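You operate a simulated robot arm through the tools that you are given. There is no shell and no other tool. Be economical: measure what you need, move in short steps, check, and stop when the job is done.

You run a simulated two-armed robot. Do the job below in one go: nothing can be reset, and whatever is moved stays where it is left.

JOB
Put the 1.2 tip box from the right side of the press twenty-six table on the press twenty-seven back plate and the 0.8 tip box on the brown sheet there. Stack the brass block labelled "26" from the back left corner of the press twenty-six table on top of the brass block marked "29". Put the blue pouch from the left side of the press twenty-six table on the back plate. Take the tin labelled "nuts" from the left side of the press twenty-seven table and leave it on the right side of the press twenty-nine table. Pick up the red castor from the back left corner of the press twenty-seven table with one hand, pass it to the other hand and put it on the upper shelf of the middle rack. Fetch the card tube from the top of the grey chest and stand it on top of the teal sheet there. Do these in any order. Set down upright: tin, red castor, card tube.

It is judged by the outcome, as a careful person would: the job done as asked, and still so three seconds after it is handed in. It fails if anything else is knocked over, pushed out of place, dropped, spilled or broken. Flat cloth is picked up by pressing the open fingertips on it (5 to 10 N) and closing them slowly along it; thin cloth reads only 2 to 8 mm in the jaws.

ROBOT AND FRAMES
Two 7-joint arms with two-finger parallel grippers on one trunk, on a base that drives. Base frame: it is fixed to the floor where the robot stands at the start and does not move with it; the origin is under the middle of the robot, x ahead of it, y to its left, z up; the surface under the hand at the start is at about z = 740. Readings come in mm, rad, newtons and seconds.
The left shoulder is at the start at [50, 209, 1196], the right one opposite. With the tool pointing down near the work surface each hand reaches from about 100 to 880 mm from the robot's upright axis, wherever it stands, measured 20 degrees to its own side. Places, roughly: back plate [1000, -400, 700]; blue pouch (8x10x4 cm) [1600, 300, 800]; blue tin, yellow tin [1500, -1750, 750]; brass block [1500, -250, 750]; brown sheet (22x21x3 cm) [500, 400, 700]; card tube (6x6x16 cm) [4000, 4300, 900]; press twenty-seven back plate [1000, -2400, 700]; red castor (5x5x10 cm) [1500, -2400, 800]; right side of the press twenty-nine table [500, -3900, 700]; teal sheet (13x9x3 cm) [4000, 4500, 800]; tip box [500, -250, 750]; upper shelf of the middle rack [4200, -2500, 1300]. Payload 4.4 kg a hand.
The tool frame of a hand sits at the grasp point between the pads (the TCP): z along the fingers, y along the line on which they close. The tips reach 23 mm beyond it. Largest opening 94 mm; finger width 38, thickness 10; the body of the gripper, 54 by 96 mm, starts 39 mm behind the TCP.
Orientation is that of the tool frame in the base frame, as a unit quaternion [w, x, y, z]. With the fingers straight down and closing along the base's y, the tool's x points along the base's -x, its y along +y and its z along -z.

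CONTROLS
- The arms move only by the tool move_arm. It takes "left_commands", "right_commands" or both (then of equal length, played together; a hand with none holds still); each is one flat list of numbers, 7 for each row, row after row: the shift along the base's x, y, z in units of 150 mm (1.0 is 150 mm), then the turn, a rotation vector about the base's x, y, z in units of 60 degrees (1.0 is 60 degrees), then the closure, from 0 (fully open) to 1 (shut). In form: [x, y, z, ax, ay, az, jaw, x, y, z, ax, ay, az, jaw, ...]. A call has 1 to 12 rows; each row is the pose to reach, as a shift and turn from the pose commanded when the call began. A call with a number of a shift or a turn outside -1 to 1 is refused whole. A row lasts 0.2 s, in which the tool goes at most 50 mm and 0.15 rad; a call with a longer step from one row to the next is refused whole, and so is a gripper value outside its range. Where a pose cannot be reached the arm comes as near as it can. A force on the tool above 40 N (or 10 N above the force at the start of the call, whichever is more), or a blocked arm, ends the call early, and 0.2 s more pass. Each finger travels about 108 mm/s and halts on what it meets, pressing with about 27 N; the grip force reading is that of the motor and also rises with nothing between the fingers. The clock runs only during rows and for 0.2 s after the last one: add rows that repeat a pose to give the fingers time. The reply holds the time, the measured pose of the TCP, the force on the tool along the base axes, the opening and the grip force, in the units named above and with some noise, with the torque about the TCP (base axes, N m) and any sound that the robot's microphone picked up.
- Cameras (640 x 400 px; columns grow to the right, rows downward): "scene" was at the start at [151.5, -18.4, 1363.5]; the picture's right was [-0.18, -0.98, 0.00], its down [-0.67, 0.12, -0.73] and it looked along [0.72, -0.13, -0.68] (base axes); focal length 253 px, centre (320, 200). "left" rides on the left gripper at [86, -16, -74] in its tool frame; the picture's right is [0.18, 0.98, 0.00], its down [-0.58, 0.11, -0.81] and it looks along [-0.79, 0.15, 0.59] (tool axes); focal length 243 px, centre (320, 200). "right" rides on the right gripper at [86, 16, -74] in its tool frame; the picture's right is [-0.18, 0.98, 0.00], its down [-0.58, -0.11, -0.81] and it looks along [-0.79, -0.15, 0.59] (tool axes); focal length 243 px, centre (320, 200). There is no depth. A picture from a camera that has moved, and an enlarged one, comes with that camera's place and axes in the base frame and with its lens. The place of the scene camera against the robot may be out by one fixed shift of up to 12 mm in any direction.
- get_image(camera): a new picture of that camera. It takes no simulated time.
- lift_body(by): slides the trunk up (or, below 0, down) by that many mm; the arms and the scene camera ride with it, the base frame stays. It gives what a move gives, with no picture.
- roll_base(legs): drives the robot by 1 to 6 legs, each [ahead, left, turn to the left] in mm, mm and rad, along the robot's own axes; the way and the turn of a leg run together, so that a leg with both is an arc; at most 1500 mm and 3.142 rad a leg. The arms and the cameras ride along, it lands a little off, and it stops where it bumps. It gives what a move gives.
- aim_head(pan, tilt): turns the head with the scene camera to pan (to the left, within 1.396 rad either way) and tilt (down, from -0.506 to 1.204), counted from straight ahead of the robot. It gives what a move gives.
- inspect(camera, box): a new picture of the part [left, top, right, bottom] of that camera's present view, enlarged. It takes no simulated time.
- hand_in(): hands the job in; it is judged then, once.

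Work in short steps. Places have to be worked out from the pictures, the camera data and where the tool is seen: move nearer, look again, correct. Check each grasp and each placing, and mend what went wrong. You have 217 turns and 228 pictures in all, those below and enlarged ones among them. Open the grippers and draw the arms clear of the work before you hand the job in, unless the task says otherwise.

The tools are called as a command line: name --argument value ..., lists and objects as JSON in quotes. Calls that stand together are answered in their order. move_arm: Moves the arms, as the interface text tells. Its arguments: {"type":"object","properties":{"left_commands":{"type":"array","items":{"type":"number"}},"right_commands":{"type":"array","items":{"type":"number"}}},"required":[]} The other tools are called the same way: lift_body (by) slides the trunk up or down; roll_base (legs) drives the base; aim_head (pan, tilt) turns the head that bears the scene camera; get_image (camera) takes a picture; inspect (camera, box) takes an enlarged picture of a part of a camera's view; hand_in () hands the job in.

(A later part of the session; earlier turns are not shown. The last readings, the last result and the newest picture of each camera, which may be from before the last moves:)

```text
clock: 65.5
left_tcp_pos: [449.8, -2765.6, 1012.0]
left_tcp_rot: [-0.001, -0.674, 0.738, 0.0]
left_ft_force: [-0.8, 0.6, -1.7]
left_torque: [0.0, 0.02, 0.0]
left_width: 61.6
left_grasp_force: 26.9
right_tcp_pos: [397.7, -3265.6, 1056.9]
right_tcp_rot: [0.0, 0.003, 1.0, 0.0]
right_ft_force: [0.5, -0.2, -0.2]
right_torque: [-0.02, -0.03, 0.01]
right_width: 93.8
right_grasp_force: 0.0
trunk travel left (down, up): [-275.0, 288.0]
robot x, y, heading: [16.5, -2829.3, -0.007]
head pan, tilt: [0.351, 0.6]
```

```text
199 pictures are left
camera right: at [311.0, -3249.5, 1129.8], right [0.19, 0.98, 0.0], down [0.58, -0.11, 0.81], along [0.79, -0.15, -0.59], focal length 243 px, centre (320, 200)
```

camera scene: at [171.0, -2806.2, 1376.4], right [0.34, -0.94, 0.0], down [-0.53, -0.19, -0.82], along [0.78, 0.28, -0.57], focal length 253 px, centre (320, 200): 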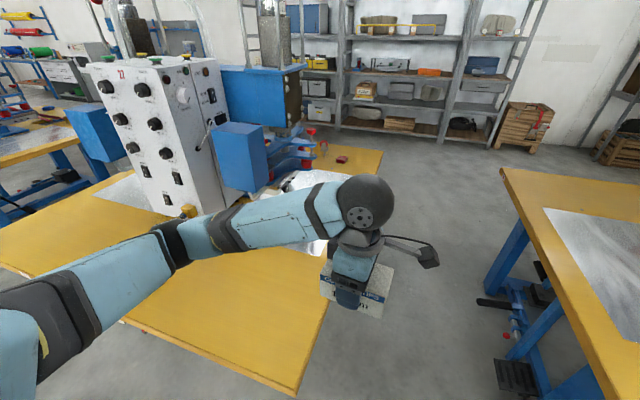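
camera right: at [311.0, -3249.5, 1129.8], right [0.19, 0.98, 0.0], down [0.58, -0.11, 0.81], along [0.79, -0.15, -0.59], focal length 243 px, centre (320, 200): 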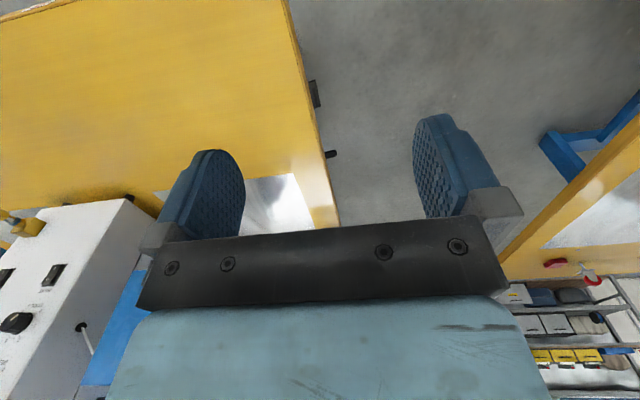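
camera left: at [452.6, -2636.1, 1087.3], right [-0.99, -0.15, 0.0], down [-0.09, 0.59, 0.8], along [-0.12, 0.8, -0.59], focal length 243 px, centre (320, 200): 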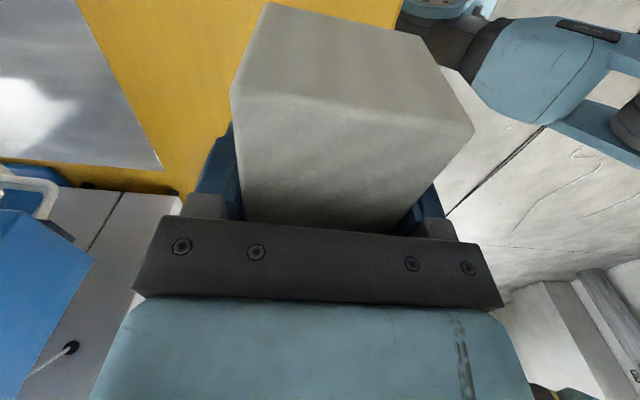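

The head's outer face is at about y −2425, front x≈750, bottom z≈950. I'll set the box lengthwise along x at (800, −2545), so the wrist stays clear, and turn the hand back to yaw 0 as it extends.

move_arm --left_commands '[0.12, 0.09, 0, 0, 0, -0.12, 0.6, 0.25, 0.18, 0, 0, 0, -0.24, 0.6, 0.37, 0.27, 0, 0, 0, -0.36, 0.6, 0.5, 0.36, 0, 0, 0, -0.48, 0.6, 0.62, 0.45, 0, 0, 0, -0.6, 0.6, 0.75, 0.54, 0, 0, 0, -0.72, 0.6, 0.87, 0.63, 0, 0, 0, -0.84, 0.6, 1.0, 0.73, 0, 0, 0, -0.95, 0.6]'

move_arm --left_commands '[0.2, 0.14, 0, 0, 0, -0.12, 0.6, 0.4, 0.28, 0, 0, 0, -0.24, 0.6, 0.6, 0.42, 0, 0, 0, -0.36, 0.6, 0.8, 0.56, 0, 0, 0, -0.46, 0.6, 1.0, 0.7, 0, 0, 0, -0.46, 0.6, 1.0, 0.7, 0, 0, 0, -0.46, 0.6]'

get_image --camera "scene"

get_image --camera "left"

```text
clock: 67.3
left_tcp_pos: [599.0, -2655.0, 1015.9]
left_tcp_rot: [-0.002, -0.238, 0.971, 0.001]
left_ft_force: [0.5, 0.9, -2.1]
left_torque: [-0.02, 0.01, 0.0]
left_width: 61.6
left_grasp_force: 27.3
right_tcp_pos: [397.7, -3266.6, 1056.2]
right_tcp_rot: [0.0, 0.003, 1.0, 0.0]
right_ft_force: [0.0, -0.4, -0.3]
right_torque: [0.02, 0.0, -0.02]
right_width: 93.8
right_grasp_force: 0.0
trunk travel left (down, up): [-275.0, 288.0]
robot x, y, heading: [16.2, -2832.4, -0.008]
head pan, tilt: [0.351, 0.6]
```

```text
clock: 68.7
left_tcp_pos: [751.0, -2550.9, 1011.3]
left_tcp_rot: [-0.001, -0.001, 1.0, 0.001]
left_ft_force: [0.7, -0.4, -0.7]
left_torque: [0.03, 0.01, 0.01]
left_width: 61.7
left_grasp_force: 27.1
right_tcp_pos: [397.2, -3266.9, 1054.1]
right_tcp_rot: [0.0, 0.003, 1.0, 0.0]
right_ft_force: [-1.0, 1.3, 0.4]
right_torque: [-0.01, 0.01, -0.03]
right_width: 93.9
right_grasp_force: 0.1
trunk travel left (down, up): [-275.0, 288.0]
robot x, y, heading: [18.1, -2831.7, -0.002]
head pan, tilt: [0.351, 0.6]
```

```text
198 pictures are left
camera scene: at [170.7, -2806.1, 1376.5], right [0.34, -0.94, 0.0], down [-0.53, -0.19, -0.83], along [0.78, 0.28, -0.56], focal length 253 px, centre (320, 200)
```

scene: 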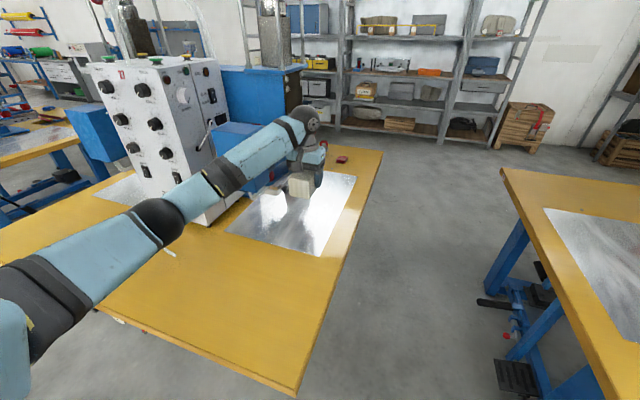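

```text
197 pictures are left
camera left: at [662.9, -2568.0, 1087.0], right [-0.19, 0.98, 0.0], down [0.58, 0.11, 0.8], along [0.79, 0.15, -0.59], focal length 243 px, centre (320, 200)
```

left: 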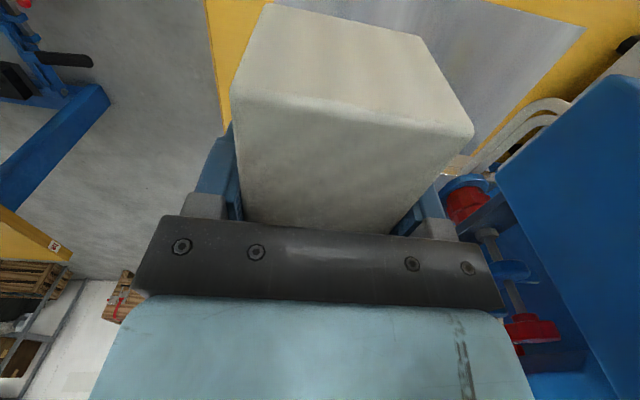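

Clear of the head; plate corners measured at (734, −2597) and (728, −2226). I move to (800, −2545) and lower.

move_arm --left_commands '[0.15, 0.02, -0.2, 0, 0, 0, 0.6, 0.33, 0.03, -0.4, 0, 0, 0, 0.6, 0.33, 0.03, -0.65, 0, 0, 0, 0.6, 0.33, 0.03, -0.9, 0, 0, 0, 0.6, 0.33, 0.03, -1.0, 0, 0, 0, 0.6]'

move_arm --left_commands '[0, 0, -0.2, 0, 0, 0, 0.6, 0, 0, -0.35, 0, 0, 0, 0.6, 0, 0, -0.45, 0, 0, 0, 0.6, 0, 0, -0.48, 0, 0, 0, 0.6, 0, 0, -0.48, 0, 0, 0, 0.6]'

inspect --camera "scene" --box '[200, 100, 400, 260]'

```text
clock: 69.9
left_tcp_pos: [800.0, -2547.4, 862.8]
left_tcp_rot: [-0.001, -0.002, 1.0, 0.0]
left_ft_force: [0.0, 0.0, -1.5]
left_torque: [0.01, -0.02, -0.01]
left_width: 61.7
left_grasp_force: 26.7
right_tcp_pos: [397.7, -3265.0, 1055.6]
right_tcp_rot: [0.001, 0.003, 1.0, 0.001]
right_ft_force: [-0.7, -0.4, 0.3]
right_torque: [-0.01, 0.02, 0.01]
right_width: 93.9
right_grasp_force: 0.0
trunk travel left (down, up): [-275.0, 288.0]
robot x, y, heading: [17.6, -2832.7, -0.011]
head pan, tilt: [0.351, 0.6]
```

```text
clock: 71.1
left_tcp_pos: [800.9, -2545.9, 789.3]
left_tcp_rot: [-0.002, -0.002, 1.0, 0.0]
left_ft_force: [-0.8, -0.6, -0.7]
left_torque: [-0.03, 0.03, 0.01]
left_width: 61.6
left_grasp_force: 27.1
right_tcp_pos: [398.0, -3265.9, 1056.5]
right_tcp_rot: [0.001, 0.004, 1.0, 0.0]
right_ft_force: [0.0, 0.6, -0.5]
right_torque: [0.03, -0.03, -0.03]
right_width: 94.1
right_grasp_force: 0.0
trunk travel left (down, up): [-275.0, 288.0]
robot x, y, heading: [19.1, -2834.0, -0.006]
head pan, tilt: [0.351, 0.6]
```

```text
2.50 times, centred on (300, 180) of scene
camera zoom: at [171.1, -2806.1, 1376.4], right [0.34, -0.94, 0.0], down [-0.53, -0.19, -0.82], along [0.78, 0.28, -0.57], focal length 632 px, centre (370, 250)
```

zoom: 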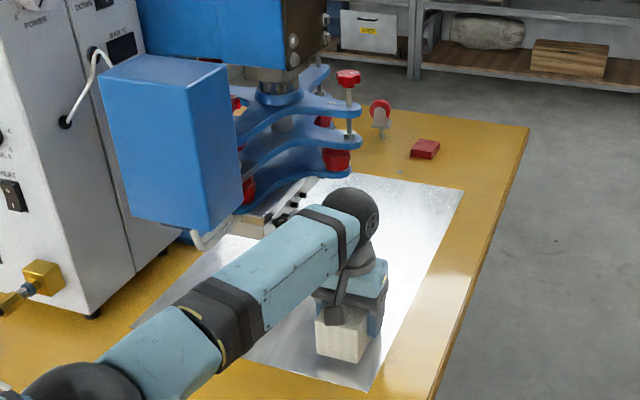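

The box is over the plate. I lower in small steps until contact.

move_arm --left_commands '[0, 0, -0.015, 0, 0, 0, 0.6, 0, 0, -0.03, 0, 0, 0, 0.6, 0, 0, -0.045, 0, 0, 0, 0.6, 0, 0, -0.045, 0, 0, 0, 0.6]'

```text
clock: 72.1
left_tcp_pos: [800.0, -2546.8, 782.8]
left_tcp_rot: [-0.002, -0.002, 1.0, 0.001]
left_ft_force: [-0.2, 0.4, -1.5]
left_torque: [0.01, -0.01, 0.01]
left_width: 61.7
left_grasp_force: 26.8
right_tcp_pos: [398.3, -3265.7, 1055.8]
right_tcp_rot: [0.0, 0.002, 1.0, 0.0]
right_ft_force: [-0.4, 0.1, 0.0]
right_torque: [0.01, 0.0, -0.01]
right_width: 93.8
right_grasp_force: 0.0
trunk travel left (down, up): [-275.0, 288.0]
robot x, y, heading: [18.3, -2833.2, -0.003]
head pan, tilt: [0.351, 0.6]
```

move_arm --left_commands '[0, 0, -0.015, 0, 0, 0, 0.6, 0, 0, -0.03, 0, 0, 0, 0.6, 0, 0, -0.03, 0, 0, 0, 0.6]'

```text
clock: 72.9
left_tcp_pos: [799.5, -2547.0, 777.4]
left_tcp_rot: [-0.001, -0.002, 1.0, 0.001]
left_ft_force: [0.2, 0.0, -2.0]
left_torque: [0.0, 0.0, 0.02]
left_width: 61.8
left_grasp_force: 27.3
right_tcp_pos: [398.0, -3265.1, 1055.3]
right_tcp_rot: [0.0, 0.003, 1.0, 0.0]
right_ft_force: [-0.1, -0.2, -0.1]
right_torque: [0.01, -0.01, 0.01]
right_width: 94.2
right_grasp_force: 0.1
trunk travel left (down, up): [-275.0, 288.0]
robot x, y, heading: [15.7, -2835.3, -0.007]
head pan, tilt: [0.351, 0.6]
```

No contact yet; a few mm more.

move_arm --left_commands '[0, 0, -0.013, 0, 0, 0, 0.6, 0, 0, -0.026, 0, 0, 0, 0.6, 0, 0, -0.026, 0, 0, 0, 0.6]'

```text
clock: 73.7
left_tcp_pos: [799.7, -2545.1, 775.0]
left_tcp_rot: [-0.001, -0.003, 1.0, 0.001]
left_ft_force: [0.7, 1.2, 2.5]
left_torque: [-0.08, -0.25, 0.07]
left_width: 62.1
left_grasp_force: 26.9
right_tcp_pos: [397.6, -3266.4, 1055.3]
right_tcp_rot: [0.0, 0.002, 1.0, -0.001]
right_ft_force: [-0.2, 0.1, 0.4]
right_torque: [0.0, 0.02, 0.0]
right_width: 94.1
right_grasp_force: 0.0
trunk travel left (down, up): [-275.0, 288.0]
robot x, y, heading: [17.5, -2831.4, 0.0]
head pan, tilt: [0.351, 0.6]
```

Contact. I open, lift straight up, and check.

move_arm --left_commands '[0, 0, 0, 0, 0, 0, 0.3, 0, 0, 0, 0, 0, 0, 0.1, 0, 0, 0, 0, 0, 0, 0, 0, 0, 0.15, 0, 0, 0, 0, 0, 0, 0.4, 0, 0, 0, 0, 0, 0, 0.7, 0, 0, 0, 0, 0, 0, 0.95, 0, 0, 0, 0, -0.2, -0.1, 1.0, 0, 0, 0, 0, -0.5, -0.25, 1.0, 0, 0, 0, 0, -0.8, -0.4, 1.0, 0, 0, 0, 0, -1.0, -0.5, 1.0, 0, 0, 0, 0]'

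inspect --camera "scene" --box '[200, 100, 400, 260]'

```text
refused: row 9 steps farther than a row can; nothing moved
```

```text
2.50 times, centred on (300, 180) of scene
camera zoom: at [170.6, -2806.2, 1376.6], right [0.34, -0.94, 0.0], down [-0.53, -0.19, -0.83], along [0.78, 0.28, -0.56], focal length 632 px, centre (370, 250)
```

zoom: 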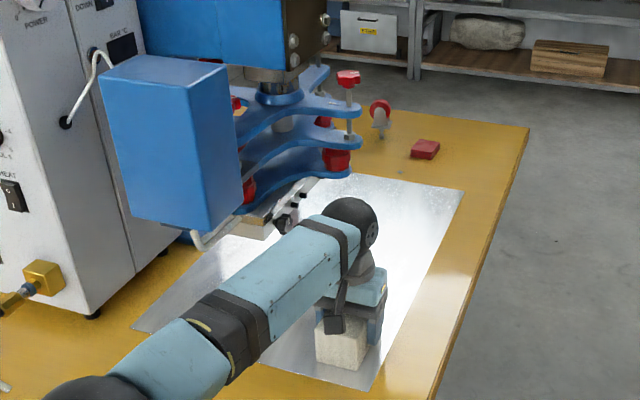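

move_arm --left_commands '[0, 0, 0, 0, 0, 0, 0.3, 0, 0, 0, 0, 0, 0, 0.1, 0, 0, 0, 0, 0, 0, 0, 0, 0, 0.15, 0, 0, 0, 0, 0, 0, 0.4, 0, 0, 0, 0, 0, 0, 0.7, 0, 0, 0, 0, 0, 0, 0.95, 0, 0, 0, 0, -0.2, -0.1, 1.0, 0, 0, 0, 0, -0.45, -0.2, 1.0, 0, 0, 0, 0, -0.7, -0.35, 1.0, 0, 0, 0, 0, -0.9, -0.5, 1.0, 0, 0, 0, 0]'

inspect --camera "scene" --box '[200, 100, 400, 260]'

```text
clock: 76.1
left_tcp_pos: [664.9, -2623.6, 922.4]
left_tcp_rot: [-0.002, -0.002, 1.0, 0.0]
left_ft_force: [-0.2, -0.5, 0.3]
left_torque: [0.05, -0.03, 0.01]
left_width: 94.1
left_grasp_force: 0.0
right_tcp_pos: [397.5, -3266.5, 1054.9]
right_tcp_rot: [0.001, 0.002, 1.0, 0.0]
right_ft_force: [-0.5, -0.4, 0.1]
right_torque: [0.01, 0.02, 0.0]
right_width: 93.9
right_grasp_force: 0.1
trunk travel left (down, up): [-275.0, 288.0]
robot x, y, heading: [16.8, -2835.9, -0.006]
head pan, tilt: [0.351, 0.6]
```

```text
2.50 times, centred on (300, 180) of scene
camera zoom: at [170.4, -2806.5, 1376.5], right [0.34, -0.94, 0.0], down [-0.53, -0.19, -0.83], along [0.78, 0.28, -0.56], focal length 632 px, centre (370, 250)
```

zoom: 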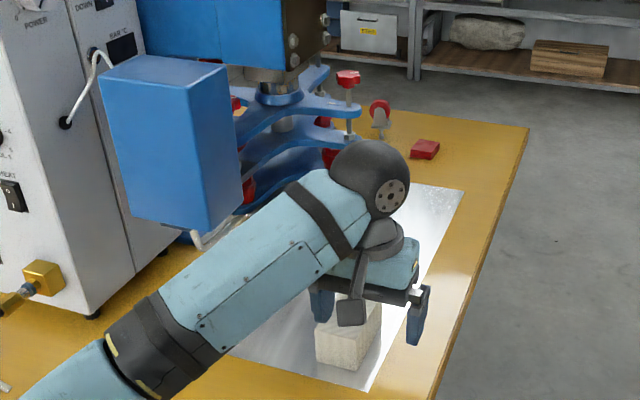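

The 1.2 box stands on the plate. The aisles between tables are only ~615 mm, so I go around the open end beyond press 26: tuck the left arm and drive back along +y.

move_arm --left_commands '[-0.2, 0, 0.1, 0, 0, 0, 0, -0.45, 0, 0.2, 0, 0, 0, 0, -0.7, 0, 0.35, 0, 0, 0, 0, -0.95, 0, 0.5, 0, 0, 0, 0, -1.0, 0, 0.6, 0, 0, 0, 0]'

roll_base --legs '[[-100, 1400, 0], [0, 1400, 0], [0, 1200, 0]]'

aim_head --pan 0.5 --tilt 0.5

get_image --camera "scene"

```text
clock: 77.3
left_tcp_pos: [516.6, -2621.6, 1013.4]
left_tcp_rot: [-0.001, -0.002, 1.0, 0.0]
left_ft_force: [-0.1, 0.3, -0.7]
left_torque: [0.0, -0.01, -0.02]
left_width: 93.9
left_grasp_force: 0.1
right_tcp_pos: [396.4, -3266.4, 1055.8]
right_tcp_rot: [0.0, 0.003, 1.0, 0.0]
right_ft_force: [-1.3, -0.9, -0.4]
right_torque: [0.01, 0.01, 0.0]
right_width: 94.1
right_grasp_force: 0.0
trunk travel left (down, up): [-275.0, 288.0]
robot x, y, heading: [17.9, -2831.1, -0.012]
head pan, tilt: [0.351, 0.6]
```

```text
clock: 111.9
left_tcp_pos: [282.7, 1365.4, 1014.0]
left_tcp_rot: [-0.002, -0.028, 1.0, 0.001]
left_ft_force: [-0.7, -0.1, 0.5]
left_torque: [0.06, 0.02, -0.02]
left_width: 94.0
left_grasp_force: 0.1
right_tcp_pos: [197.6, 715.2, 1055.6]
right_tcp_rot: [-0.001, -0.022, 1.0, 0.0]
right_ft_force: [-0.4, 0.4, -0.1]
right_torque: [-0.01, -0.03, -0.01]
right_width: 94.2
right_grasp_force: 0.1
trunk travel left (down, up): [-275.0, 288.0]
robot x, y, heading: [-200.3, 1129.8, 0.05]
head pan, tilt: [0.351, 0.6]
```

```text
clock: 112.6
left_tcp_pos: [282.8, 1363.7, 1014.6]
left_tcp_rot: [-0.002, -0.026, 1.0, 0.001]
left_ft_force: [-0.9, -1.4, 0.4]
left_torque: [-0.01, -0.02, 0.01]
left_width: 93.8
left_grasp_force: 0.0
right_tcp_pos: [197.2, 714.7, 1055.9]
right_tcp_rot: [0.0, -0.023, 1.0, 0.0]
right_ft_force: [0.2, -0.1, 0.6]
right_torque: [0.0, -0.04, -0.02]
right_width: 94.0
right_grasp_force: 0.1
trunk travel left (down, up): [-275.0, 288.0]
robot x, y, heading: [-204.3, 1125.5, 0.043]
head pan, tilt: [0.499, 0.499]
```

```text
193 pictures are left
camera scene: at [-56.4, 1174.8, 1385.5], right [0.52, -0.86, 0.0], down [-0.41, -0.25, -0.88], along [0.75, 0.45, -0.48], focal length 253 px, centre (320, 200)
```

scene: 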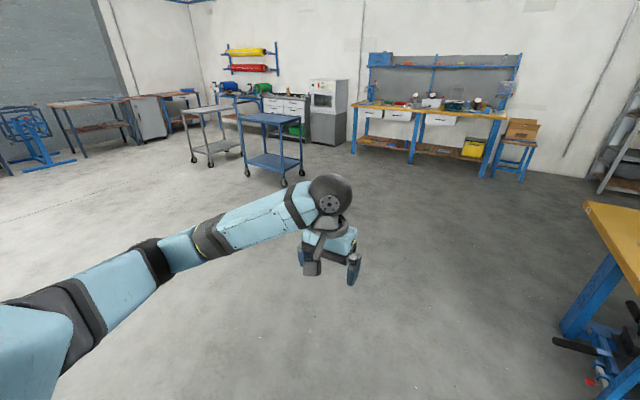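

The floor is clear ahead. I drive past the table end and turn to face the tables from the far side.

roll_base --legs '[[1200, 0, -0.045], [1150, 0, 0], [0, 0, 1.57], [0, 0, 1.57]]'

aim_head --pan 0.6 --tilt 0.5

get_image --camera "scene"

```text
clock: 131.7
left_tcp_pos: [1641.0, 942.6, 1013.9]
left_tcp_rot: [0.001, 1.0, -0.008, 0.002]
left_ft_force: [0.0, -0.3, 0.6]
left_torque: [0.0, 0.01, 0.0]
left_width: 94.0
left_grasp_force: 0.1
right_tcp_pos: [1771.9, 1584.9, 1055.7]
right_tcp_rot: [0.001, 1.0, -0.013, 0.001]
right_ft_force: [0.4, -0.5, -1.0]
right_torque: [0.01, 0.01, 0.02]
right_width: 93.9
right_grasp_force: 0.1
trunk travel left (down, up): [-275.0, 288.0]
robot x, y, heading: [2143.3, 1144.5, 3.12]
head pan, tilt: [0.499, 0.499]
```

```text
clock: 132.4
left_tcp_pos: [1641.5, 942.3, 1014.7]
left_tcp_rot: [0.001, 1.0, -0.008, 0.002]
left_ft_force: [0.3, 0.0, 0.6]
left_torque: [-0.01, 0.01, 0.0]
left_width: 94.1
left_grasp_force: 0.0
right_tcp_pos: [1771.3, 1585.0, 1055.2]
right_tcp_rot: [0.0, 1.0, -0.012, 0.0]
right_ft_force: [-0.2, 0.1, 0.8]
right_torque: [0.0, 0.0, -0.02]
right_width: 94.0
right_grasp_force: 0.0
trunk travel left (down, up): [-275.0, 288.0]
robot x, y, heading: [2141.6, 1146.4, 3.121]
head pan, tilt: [0.6, 0.499]
```

```text
192 pictures are left
camera scene: at [2002.3, 1093.1, 1385.5], right [-0.54, 0.84, 0.0], down [0.4, 0.26, -0.88], along [-0.74, -0.48, -0.48], focal length 253 px, centre (320, 200)
```

scene: 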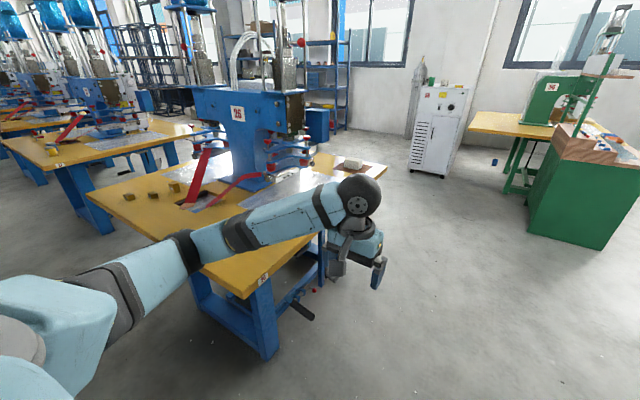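

I drive along to the middle of the press 26 table.

roll_base --legs '[[0, 1150, 0.02]]'

aim_head --pan 0.1 --tilt 0.75

get_image --camera "scene"

get_image --camera "left"

```text
clock: 142.3
left_tcp_pos: [1633.1, -170.0, 1013.6]
left_tcp_rot: [0.0, 1.0, 0.003, 0.003]
left_ft_force: [-0.4, 0.5, 0.4]
left_torque: [-0.01, 0.06, 0.03]
left_width: 93.9
left_grasp_force: 0.1
right_tcp_pos: [1748.4, 477.5, 1055.8]
right_tcp_rot: [-0.001, 1.0, 0.0, 0.0]
right_ft_force: [-0.7, -1.1, 0.0]
right_torque: [-0.04, -0.01, -0.01]
right_width: 94.2
right_grasp_force: 0.1
trunk travel left (down, up): [-275.0, 288.0]
robot x, y, heading: [2126.6, 46.4, 3.15]
head pan, tilt: [0.6, 0.499]
```

```text
clock: 143.2
left_tcp_pos: [1632.2, -168.4, 1014.0]
left_tcp_rot: [0.001, 1.0, 0.003, 0.002]
left_ft_force: [-0.5, 0.5, -0.1]
left_torque: [-0.04, 0.02, 0.01]
left_width: 94.0
left_grasp_force: 0.1
right_tcp_pos: [1747.6, 476.1, 1055.2]
right_tcp_rot: [0.0, 1.0, 0.0, 0.0]
right_ft_force: [0.0, -0.9, 0.1]
right_torque: [-0.03, 0.01, -0.01]
right_width: 94.1
right_grasp_force: 0.0
trunk travel left (down, up): [-275.0, 288.0]
robot x, y, heading: [2128.6, 44.6, 3.142]
head pan, tilt: [0.099, 0.75]
```

```text
191 pictures are left
camera scene: at [1982.6, 33.1, 1363.6], right [-0.1, 1.0, 0.0], down [0.68, 0.07, -0.73], along [-0.73, -0.07, -0.68], focal length 253 px, centre (320, 200)
```

scene: 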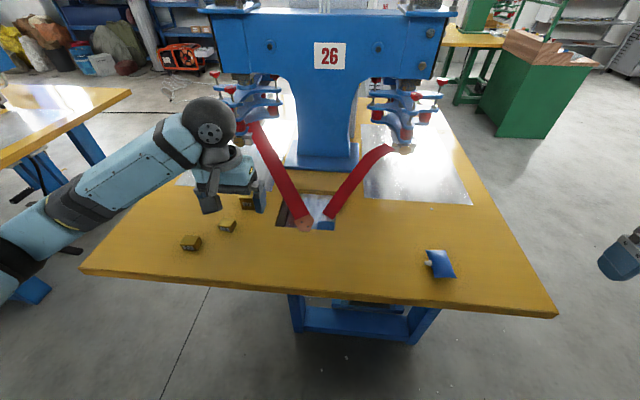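

```text
190 pictures are left
camera left: at [1716.3, -151.9, 1089.3], right [0.19, -0.98, 0.0], down [-0.58, -0.11, 0.8], along [-0.79, -0.16, -0.59], focal length 243 px, centre (320, 200)
```

left: 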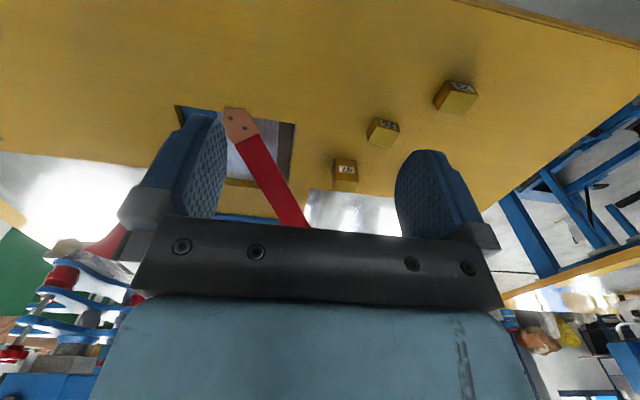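

Three brass blocks in the back left corner; I read their labels.

inspect --camera "left" --box '[320, 70, 490, 200]'

inspect --camera "scene" --box '[160, 180, 280, 260]'

inspect --camera "scene" --box '[400, 230, 480, 290]'

```text
3.08 times, centred on (405, 135) of left
camera zoom: at [1716.3, -151.9, 1089.3], right [0.19, -0.98, 0.0], down [-0.58, -0.11, 0.8], along [-0.79, -0.16, -0.59], focal length 746 px, centre (58, 400)
```

zoom: 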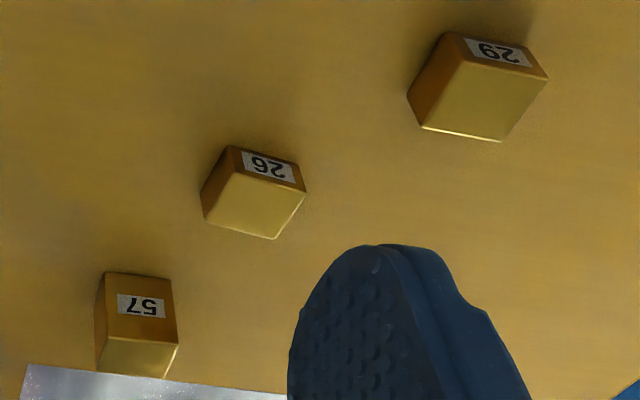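

```text
5.00 times, centred on (220, 220) of scene
camera zoom: at [1982.6, 33.1, 1363.6], right [-0.1, 1.0, 0.0], down [0.68, 0.07, -0.73], along [-0.73, -0.07, -0.68], focal length 1263 px, centre (820, 100)
```

zoom: 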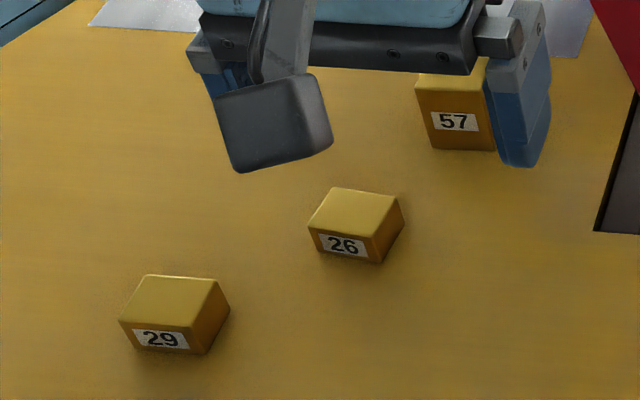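

```text
6.67 times, centred on (440, 260) of scene
camera zoom: at [1982.6, 33.1, 1363.6], right [-0.1, 1.0, 0.0], down [0.68, 0.07, -0.73], along [-0.73, -0.07, -0.68], focal length 1684 px, centre (-480, -200)
```

zoom: 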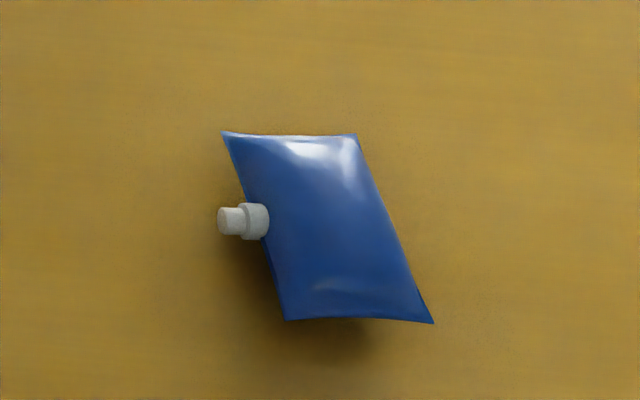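

Block "26" at about (1481, −308), yaw −7°, block "29" at about (1558, −389). I move the left hand over block 26, fingers closing along y.

move_arm --left_commands '[-0.2, -0.2, -0.1, 0, 0, -0.03, 0, -0.4, -0.4, -0.2, 0, 0, -0.06, 0, -0.6, -0.6, -0.3, 0, 0, -0.09, 0, -0.8, -0.8, -0.4, 0, 0, -0.12, 0, -1.0, -0.93, -0.6, 0, 0, -0.12, 0, -1.0, -0.93, -0.8, 0, 0, -0.12, 0.1, -1.0, -0.93, -1.0, 0, 0, -0.12, 0.1, -1.0, -0.93, -1.0, 0, 0, -0.12, 0.1]'

get_image --camera "left"

get_image --camera "scene"

```text
clock: 145.1
left_tcp_pos: [1480.8, -306.1, 867.3]
left_tcp_rot: [0.001, 0.998, -0.059, 0.001]
left_ft_force: [1.0, 0.5, 0.9]
left_torque: [0.0, -0.01, -0.01]
left_width: 84.7
left_grasp_force: 0.1
right_tcp_pos: [1748.4, 476.6, 1055.8]
right_tcp_rot: [-0.001, 1.0, 0.001, -0.001]
right_ft_force: [-0.4, 0.6, 0.3]
right_torque: [0.0, -0.01, 0.0]
right_width: 94.2
right_grasp_force: 0.1
trunk travel left (down, up): [-275.0, 288.0]
robot x, y, heading: [2127.0, 40.9, 3.135]
head pan, tilt: [0.099, 0.75]
```

```text
186 pictures are left
camera left: at [1566.7, -299.8, 941.7], right [0.07, -1.0, 0.0], down [-0.59, -0.04, 0.8], along [-0.8, -0.06, -0.59], focal length 243 px, centre (320, 200)
```

left: 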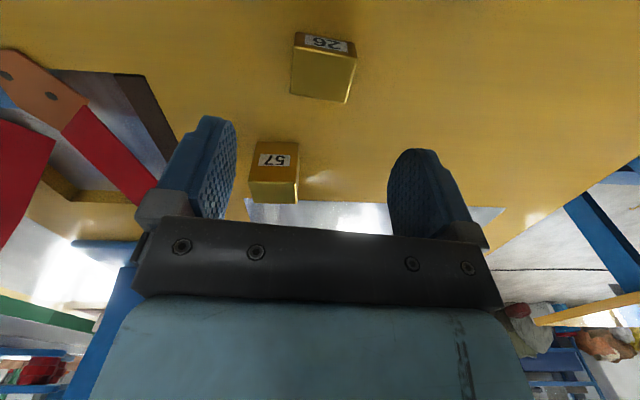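

```text
185 pictures are left
camera scene: at [1982.9, 33.4, 1363.6], right [-0.1, 1.0, 0.0], down [0.68, 0.07, -0.73], along [-0.73, -0.07, -0.68], focal length 253 px, centre (320, 200)
```

scene: 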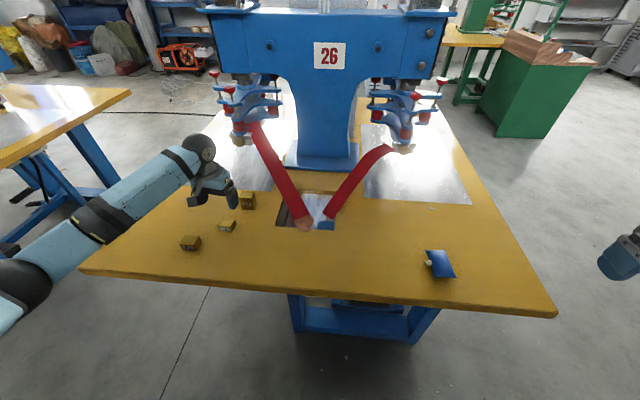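

Block 26's centre is confirmed at (1480, −309). I descend and grip.

move_arm --left_commands '[0, -0.02, -0.25, 0, 0, 0, 0.1, 0, -0.02, -0.5, 0, 0, 0, 0.1, 0, -0.02, -0.66, 0, 0, 0, 0.1, 0, -0.02, -0.66, 0, 0, 0, 0.1, 0, -0.02, -0.66, 0, 0, 0, 0.4, 0, -0.02, -0.66, 0, 0, 0, 0.7, 0, -0.02, -0.66, 0, 0, 0, 0.8, 0, -0.02, -0.66, 0, 0, 0, 0.8]'

move_arm --left_commands '[0, 0, 0.2, 0, 0, 0, 0.8, 0, 0, 0.5, 0, 0, 0, 0.8, 0, 0, 0.8, 0, 0, 0, 0.8, 0.2, -0.2, 0.8, 0, 0, 0, 0.8, 0.2, -0.2, 0.8, 0, 0, 0, 0.8]'

get_image --camera "left"

```text
clock: 146.8
left_tcp_pos: [1481.5, -309.5, 766.0]
left_tcp_rot: [0.001, 0.998, -0.059, 0.003]
left_ft_force: [-0.3, 0.6, -0.3]
left_torque: [0.13, 0.03, -0.01]
left_width: 44.7
left_grasp_force: 27.3
right_tcp_pos: [1749.1, 477.2, 1056.7]
right_tcp_rot: [0.0, 1.0, 0.0, 0.0]
right_ft_force: [0.6, 0.2, 0.8]
right_torque: [-0.04, 0.0, -0.04]
right_width: 93.9
right_grasp_force: 0.0
trunk travel left (down, up): [-275.0, 288.0]
robot x, y, heading: [2128.3, 43.5, 3.142]
head pan, tilt: [0.099, 0.75]
```

```text
clock: 148.1
left_tcp_pos: [1511.3, -339.1, 881.7]
left_tcp_rot: [0.001, 0.998, -0.059, 0.002]
left_ft_force: [-0.7, 1.2, -3.2]
left_torque: [-0.03, -0.01, 0.0]
left_width: 45.2
left_grasp_force: 27.2
right_tcp_pos: [1746.6, 476.2, 1054.5]
right_tcp_rot: [0.001, 1.0, 0.0, 0.0]
right_ft_force: [-0.2, 0.5, 1.0]
right_torque: [0.0, -0.01, 0.0]
right_width: 94.2
right_grasp_force: 0.3
trunk travel left (down, up): [-275.0, 288.0]
robot x, y, heading: [2128.9, 45.4, 3.141]
head pan, tilt: [0.099, 0.75]
```

```text
184 pictures are left
camera left: at [1596.8, -332.0, 957.3], right [0.07, -1.0, 0.0], down [-0.59, -0.04, 0.8], along [-0.8, -0.06, -0.59], focal length 243 px, centre (320, 200)
```

left: 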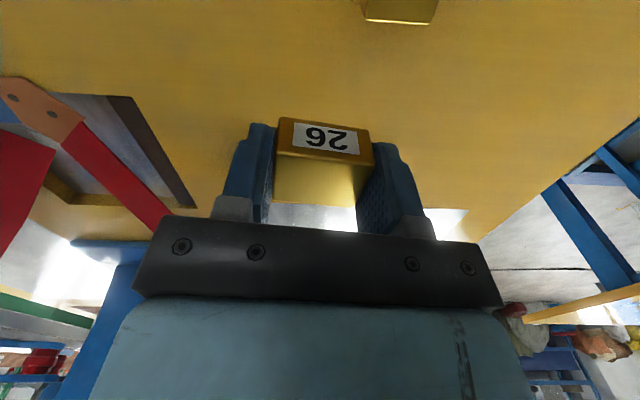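

Gripped (45 mm). I back off to +x for a clear view of block 29.

move_arm --left_commands '[0.25, -0.1, 0, 0, 0, 0.02, 0.8, 0.5, -0.2, 0, 0, 0, 0.05, 0.8, 0.75, -0.3, 0, 0, 0, 0.08, 0.8, 0.87, -0.33, 0, 0, 0, 0.1, 0.8, 0.87, -0.33, 0, 0, 0, 0.1, 0.8]'

get_image --camera "left"

inspect --camera "left" --box '[240, 0, 440, 200]'

```text
clock: 149.2
left_tcp_pos: [1644.3, -389.9, 884.2]
left_tcp_rot: [0.002, 1.0, -0.006, 0.001]
left_ft_force: [0.4, 0.3, -2.8]
left_torque: [0.0, -0.01, 0.01]
left_width: 44.9
left_grasp_force: 27.0
right_tcp_pos: [1747.0, 476.1, 1054.7]
right_tcp_rot: [0.0, 1.0, 0.0, 0.0]
right_ft_force: [0.5, -1.8, 0.3]
right_torque: [-0.05, 0.01, 0.01]
right_width: 94.0
right_grasp_force: 0.1
trunk travel left (down, up): [-275.0, 288.0]
robot x, y, heading: [2131.5, 44.6, 3.136]
head pan, tilt: [0.099, 0.75]
```

```text
183 pictures are left
camera left: at [1728.9, -374.5, 960.0], right [0.17, -0.99, 0.0], down [-0.59, -0.1, 0.8], along [-0.79, -0.14, -0.59], focal length 243 px, centre (320, 200)
```

left: 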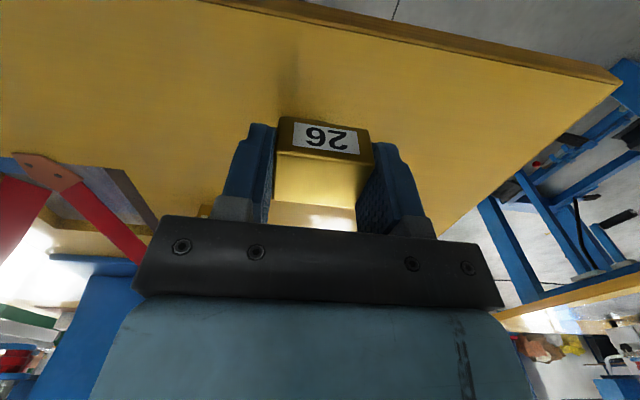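

```text
2.00 times, centred on (340, 100) of left
camera zoom: at [1728.9, -374.5, 960.0], right [0.17, -0.99, 0.0], down [-0.59, -0.1, 0.8], along [-0.79, -0.14, -0.59], focal length 485 px, centre (280, 400)
```

zoom: 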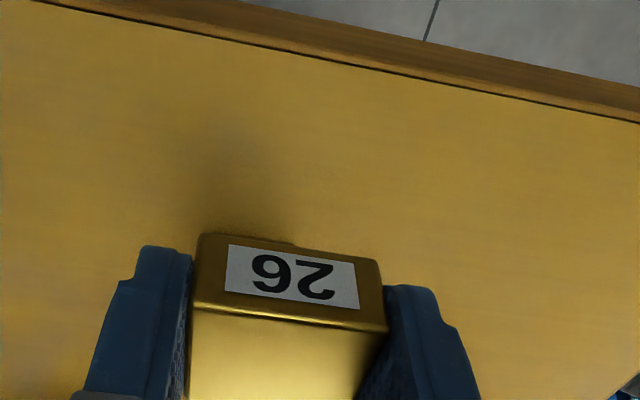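

The held block hides 29; I shift sideways for the view.

move_arm --left_commands '[-0.1, 0.25, 0, 0, 0, 0, 0.8, -0.2, 0.5, 0, 0, 0, 0, 0.8, -0.2, 0.6, 0, 0, 0, 0, 0.8, -0.2, 0.6, 0, 0, 0, 0, 0.8]'

inspect --camera "left" --box '[240, 0, 480, 200]'

inspect --camera "scene" --box '[160, 180, 280, 260]'

```text
clock: 150.2
left_tcp_pos: [1613.0, -299.9, 884.8]
left_tcp_rot: [0.0, 1.0, -0.006, 0.002]
left_ft_force: [0.2, 0.1, -4.1]
left_torque: [0.0, -0.03, 0.02]
left_width: 44.9
left_grasp_force: 26.7
right_tcp_pos: [1747.9, 476.0, 1055.7]
right_tcp_rot: [0.0, 1.0, 0.0, 0.0]
right_ft_force: [-0.4, 0.2, 0.0]
right_torque: [0.02, -0.03, -0.01]
right_width: 93.9
right_grasp_force: 0.0
trunk travel left (down, up): [-275.0, 288.0]
robot x, y, heading: [2130.4, 45.8, 3.143]
head pan, tilt: [0.099, 0.75]
```

```text
2.00 times, centred on (360, 100) of left
camera zoom: at [1697.3, -284.8, 960.5], right [0.17, -0.99, 0.0], down [-0.59, -0.1, 0.8], along [-0.79, -0.14, -0.59], focal length 485 px, centre (240, 400)
```

zoom: 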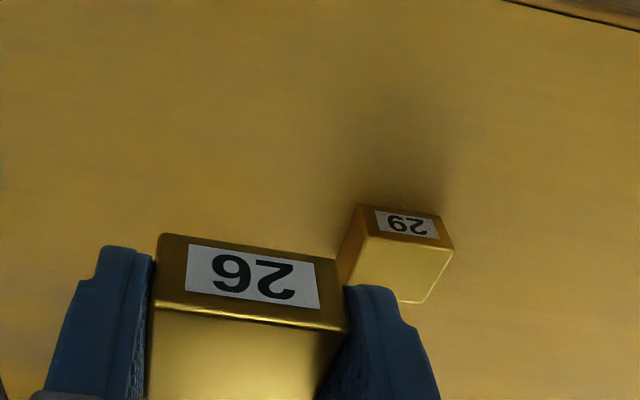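

```text
5.00 times, centred on (220, 220) of scene
camera zoom: at [1982.2, 32.9, 1363.5], right [-0.1, 1.0, 0.0], down [0.68, 0.07, -0.73], along [-0.73, -0.07, -0.68], focal length 1263 px, centre (820, 100)
```

zoom: 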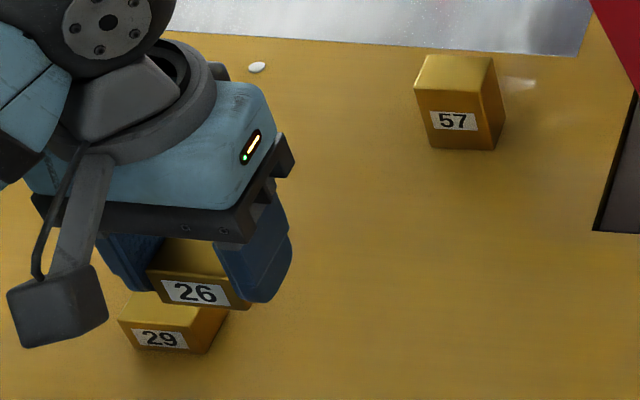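

Block 29: front x=1574, y −367…−411, top z≈765, centre (1557, −389). I bring 26 over it to a few mm above.

move_arm --left_commands '[-0.1, -0.2, -0.1, 0, 0, 0, 0.8, -0.2, -0.4, -0.2, 0, 0, 0, 0.8, -0.373, -0.593, -0.2, 0, 0, 0, 0.8, -0.373, -0.593, -0.4, 0, 0, 0, 0.8, -0.373, -0.593, -0.53, 0, 0, 0, 0.8, -0.373, -0.593, -0.57, 0, 0, 0, 0.8, -0.373, -0.593, -0.57, 0, 0, 0, 0.8]'

inspect --camera "left" --box '[240, 0, 440, 200]'

inspect --camera "scene" --box '[130, 180, 250, 260]'

```text
clock: 151.8
left_tcp_pos: [1557.9, -391.0, 798.0]
left_tcp_rot: [0.0, 1.0, -0.007, 0.002]
left_ft_force: [0.0, -0.7, -3.7]
left_torque: [0.0, -0.04, 0.03]
left_width: 44.8
left_grasp_force: 26.8
right_tcp_pos: [1747.6, 476.2, 1055.7]
right_tcp_rot: [0.001, 1.0, 0.0, 0.0]
right_ft_force: [1.2, 0.5, -0.3]
right_torque: [0.0, 0.04, 0.01]
right_width: 94.0
right_grasp_force: 0.0
trunk travel left (down, up): [-275.0, 288.0]
robot x, y, heading: [2134.2, 45.1, 3.143]
head pan, tilt: [0.099, 0.75]
```

```text
2.00 times, centred on (340, 100) of left
camera zoom: at [1642.4, -375.7, 874.0], right [0.17, -0.99, 0.0], down [-0.59, -0.1, 0.8], along [-0.79, -0.14, -0.59], focal length 485 px, centre (280, 400)
```

zoom: 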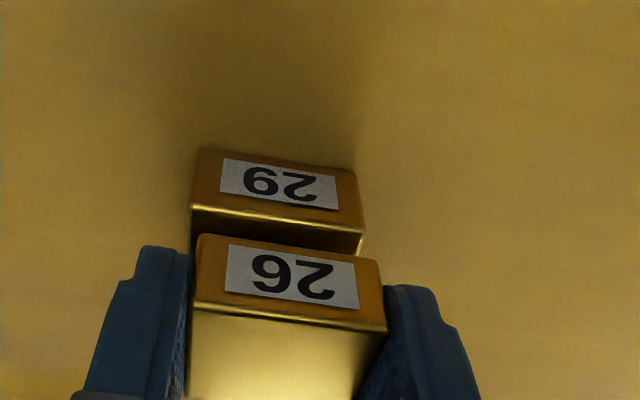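

```text
5.00 times, centred on (190, 220) of scene
camera zoom: at [1982.2, 33.0, 1363.5], right [-0.1, 1.0, 0.0], down [0.68, 0.07, -0.73], along [-0.73, -0.07, -0.68], focal length 1263 px, centre (970, 100)
```

zoom: 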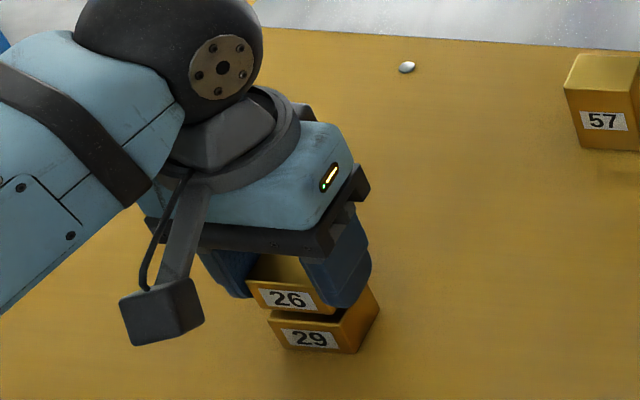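

Nearly aligned; I shift 3 mm in x and y and lower until contact.

move_arm --left_commands '[0.02, 0.023, 0, 0, 0, 0, 0.8, 0.02, 0.023, -0.015, 0, 0, 0, 0.8, 0.02, 0.023, -0.03, 0, 0, 0, 0.8, 0.02, 0.023, -0.04, 0, 0, 0, 0.8, 0.02, 0.023, -0.04, 0, 0, 0, 0.8]'

```text
clock: 153.1
left_tcp_pos: [1560.1, -387.9, 795.8]
left_tcp_rot: [0.0, 1.0, -0.006, 0.001]
left_ft_force: [-1.1, -2.4, 11.0]
left_torque: [0.02, -0.21, -0.06]
left_width: 44.6
left_grasp_force: 26.8
right_tcp_pos: [1747.3, 476.9, 1056.7]
right_tcp_rot: [0.0, 1.0, 0.0, 0.0]
right_ft_force: [-0.3, 0.1, -0.4]
right_torque: [0.0, 0.0, 0.02]
right_width: 94.2
right_grasp_force: 0.1
trunk travel left (down, up): [-275.0, 288.0]
robot x, y, heading: [2125.6, 46.6, 3.142]
head pan, tilt: [0.099, 0.75]
```

Contact made (11 N). I open slowly and rise straight up.

move_arm --left_commands '[0, 0, 0.01, 0, 0, 0, 0.8, 0, 0, 0.01, 0, 0, 0, 0.5, 0, 0, 0.01, 0, 0, 0, 0.4, 0, 0, 0.01, 0, 0, 0, 0.3, 0, 0, 0.01, 0, 0, 0, 0.2, 0, 0, 0.15, 0, 0, 0, 0.2, 0, 0, 0.4, 0, 0, 0, 0.1, 0, 0, 0.7, 0, 0, 0, 0.1, 0, 0, 1.0, 0, 0, 0, 0]'

get_image --camera "left"

inspect --camera "scene" --box '[130, 180, 250, 260]'

```text
clock: 155.1
left_tcp_pos: [1562.6, -384.8, 943.1]
left_tcp_rot: [0.001, 1.0, -0.007, 0.002]
left_ft_force: [-0.2, 0.1, -0.7]
left_torque: [0.03, -0.02, 0.0]
left_width: 94.0
left_grasp_force: 0.1
right_tcp_pos: [1748.5, 475.9, 1056.8]
right_tcp_rot: [0.0, 1.0, 0.0, 0.001]
right_ft_force: [0.8, 0.5, 1.1]
right_torque: [-0.02, -0.01, 0.0]
right_width: 94.2
right_grasp_force: 0.0
trunk travel left (down, up): [-275.0, 288.0]
robot x, y, heading: [2130.9, 46.6, 3.141]
head pan, tilt: [0.099, 0.75]
```

```text
177 pictures are left
camera left: at [1646.7, -370.6, 1017.6], right [0.17, -0.99, 0.0], down [-0.59, -0.1, 0.8], along [-0.79, -0.14, -0.59], focal length 243 px, centre (320, 200)
```

left: 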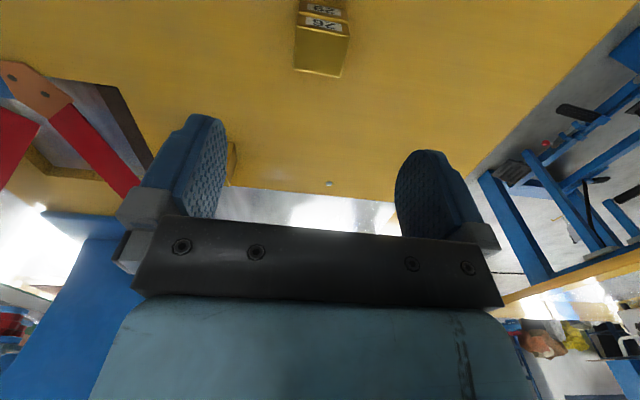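

```text
5.00 times, centred on (190, 220) of scene
camera zoom: at [1982.8, 33.7, 1363.6], right [-0.1, 1.0, 0.0], down [0.68, 0.07, -0.73], along [-0.73, -0.07, -0.68], focal length 1263 px, centre (970, 100)
```

zoom: 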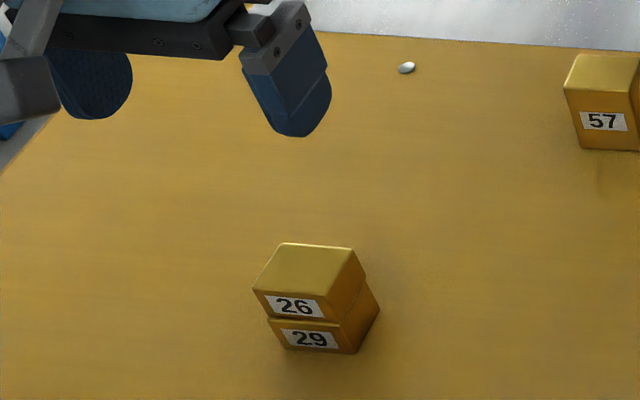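

Block 26 sits on 29. For the pouch (≈(1555, 332), spout on its −y side) I'll use the left hand as well: I retract it and roll to the right (+y), and closer.

move_arm --left_commands '[0.25, 0.1, 0.1, 0, 0, 0, 0, 0.5, 0.2, 0.25, 0, 0, 0, 0, 0.75, 0.3, 0.4, 0, 0, 0, 0, 0.9, 0.4, 0.5, 0, 0, 0, 0, 0.9, 0.4, 0.5, 0, 0, 0, 0]'

roll_base --legs '[[60, -480, 0]]'

get_image --camera "left"

get_image --camera "scene"

```text
clock: 156.2
left_tcp_pos: [1695.1, -331.2, 1018.7]
left_tcp_rot: [0.002, 1.0, -0.006, 0.002]
left_ft_force: [1.0, 0.3, 0.6]
left_torque: [0.02, -0.02, 0.02]
left_width: 94.0
left_grasp_force: 0.0
right_tcp_pos: [1747.9, 476.5, 1056.0]
right_tcp_rot: [0.0, 1.0, 0.0, 0.0]
right_ft_force: [1.0, 0.3, -0.4]
right_torque: [-0.03, 0.02, -0.01]
right_width: 93.8
right_grasp_force: 0.1
trunk travel left (down, up): [-275.0, 288.0]
robot x, y, heading: [2130.5, 42.8, 3.141]
head pan, tilt: [0.099, 0.75]
```

```text
clock: 160.9
left_tcp_pos: [1635.6, 146.9, 1017.1]
left_tcp_rot: [0.001, 1.0, -0.007, 0.001]
left_ft_force: [0.2, 0.9, -0.3]
left_torque: [-0.02, 0.02, 0.01]
left_width: 94.2
left_grasp_force: 0.1
right_tcp_pos: [1690.7, 954.6, 1056.0]
right_tcp_rot: [0.0, 1.0, -0.002, 0.0]
right_ft_force: [0.0, 0.8, 0.3]
right_torque: [-0.01, 0.01, 0.0]
right_width: 94.0
right_grasp_force: 0.1
trunk travel left (down, up): [-275.0, 288.0]
robot x, y, heading: [2072.1, 515.7, 3.133]
head pan, tilt: [0.099, 0.75]
```

```text
175 pictures are left
camera left: at [1719.7, 162.6, 1093.1], right [0.17, -0.99, 0.0], down [-0.59, -0.1, 0.8], along [-0.79, -0.14, -0.59], focal length 243 px, centre (320, 200)
```

left: 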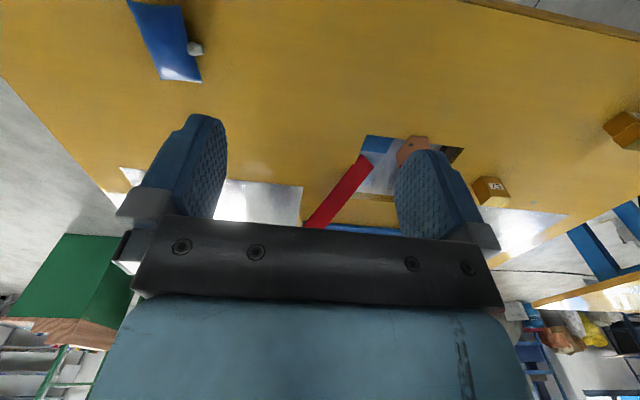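

```text
174 pictures are left
camera scene: at [1924.2, 510.2, 1363.6], right [-0.1, 1.0, 0.0], down [0.68, 0.07, -0.73], along [-0.73, -0.07, -0.68], focal length 253 px, centre (320, 200)
```

scene: 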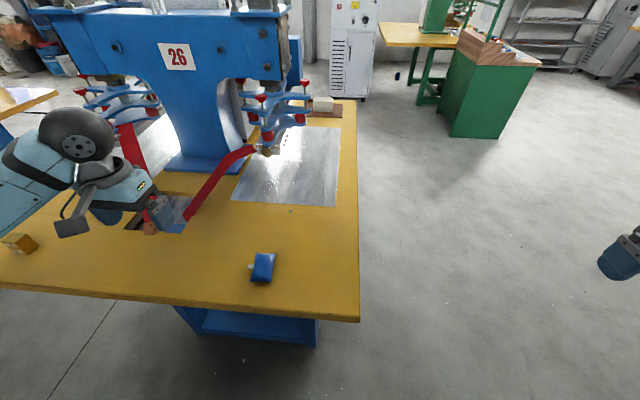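

I move the left hand near the pouch for a close view.

move_arm --left_commands '[0, 0.25, 0, 0, 0, 0, 0, 0, 0.5, -0.1, 0, 0, 0, 0, 0.05, 0.75, -0.3, 0, 0, 0, 0, 0.1, 1.0, -0.5, 0, 0, 0, 0, 0.1, 1.0, -0.6, 0, 0, 0, 0]'

get_image --camera "left"

inspect --camera "scene" --box '[230, 235, 300, 295]'

```text
clock: 162.2
left_tcp_pos: [1649.5, 296.9, 924.4]
left_tcp_rot: [0.001, 1.0, -0.008, 0.002]
left_ft_force: [0.2, -0.2, 0.2]
left_torque: [0.01, 0.01, 0.0]
left_width: 93.7
left_grasp_force: 0.0
right_tcp_pos: [1691.1, 953.4, 1056.0]
right_tcp_rot: [0.0, 1.0, -0.002, -0.001]
right_ft_force: [0.6, 0.4, -1.2]
right_torque: [0.01, 0.01, -0.01]
right_width: 94.1
right_grasp_force: 0.0
trunk travel left (down, up): [-275.0, 288.0]
robot x, y, heading: [2073.2, 523.3, 3.14]
head pan, tilt: [0.099, 0.75]
```

```text
173 pictures are left
camera left: at [1734.2, 311.9, 999.8], right [0.17, -0.99, 0.0], down [-0.59, -0.1, 0.8], along [-0.79, -0.14, -0.59], focal length 243 px, centre (320, 200)
```

left: 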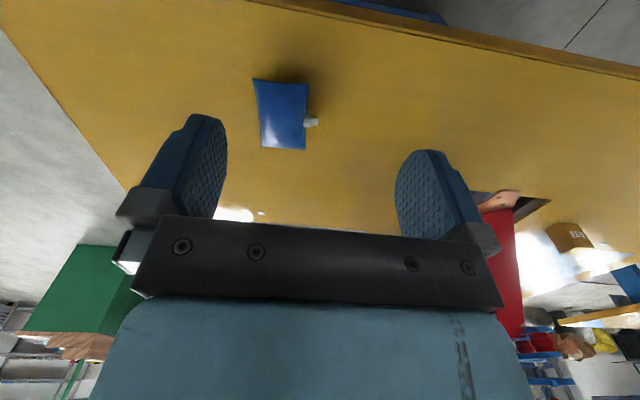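

```text
6.67 times, centred on (265, 265) of scene
camera zoom: at [1924.5, 509.3, 1363.7], right [-0.1, 1.0, 0.0], down [0.68, 0.07, -0.73], along [-0.73, -0.07, -0.68], focal length 1684 px, centre (687, -233)
```

zoom: 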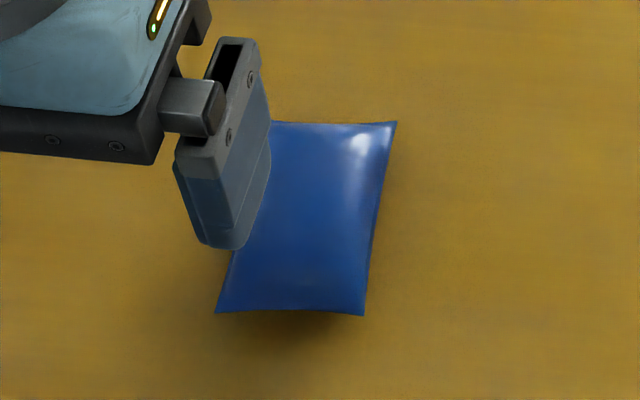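

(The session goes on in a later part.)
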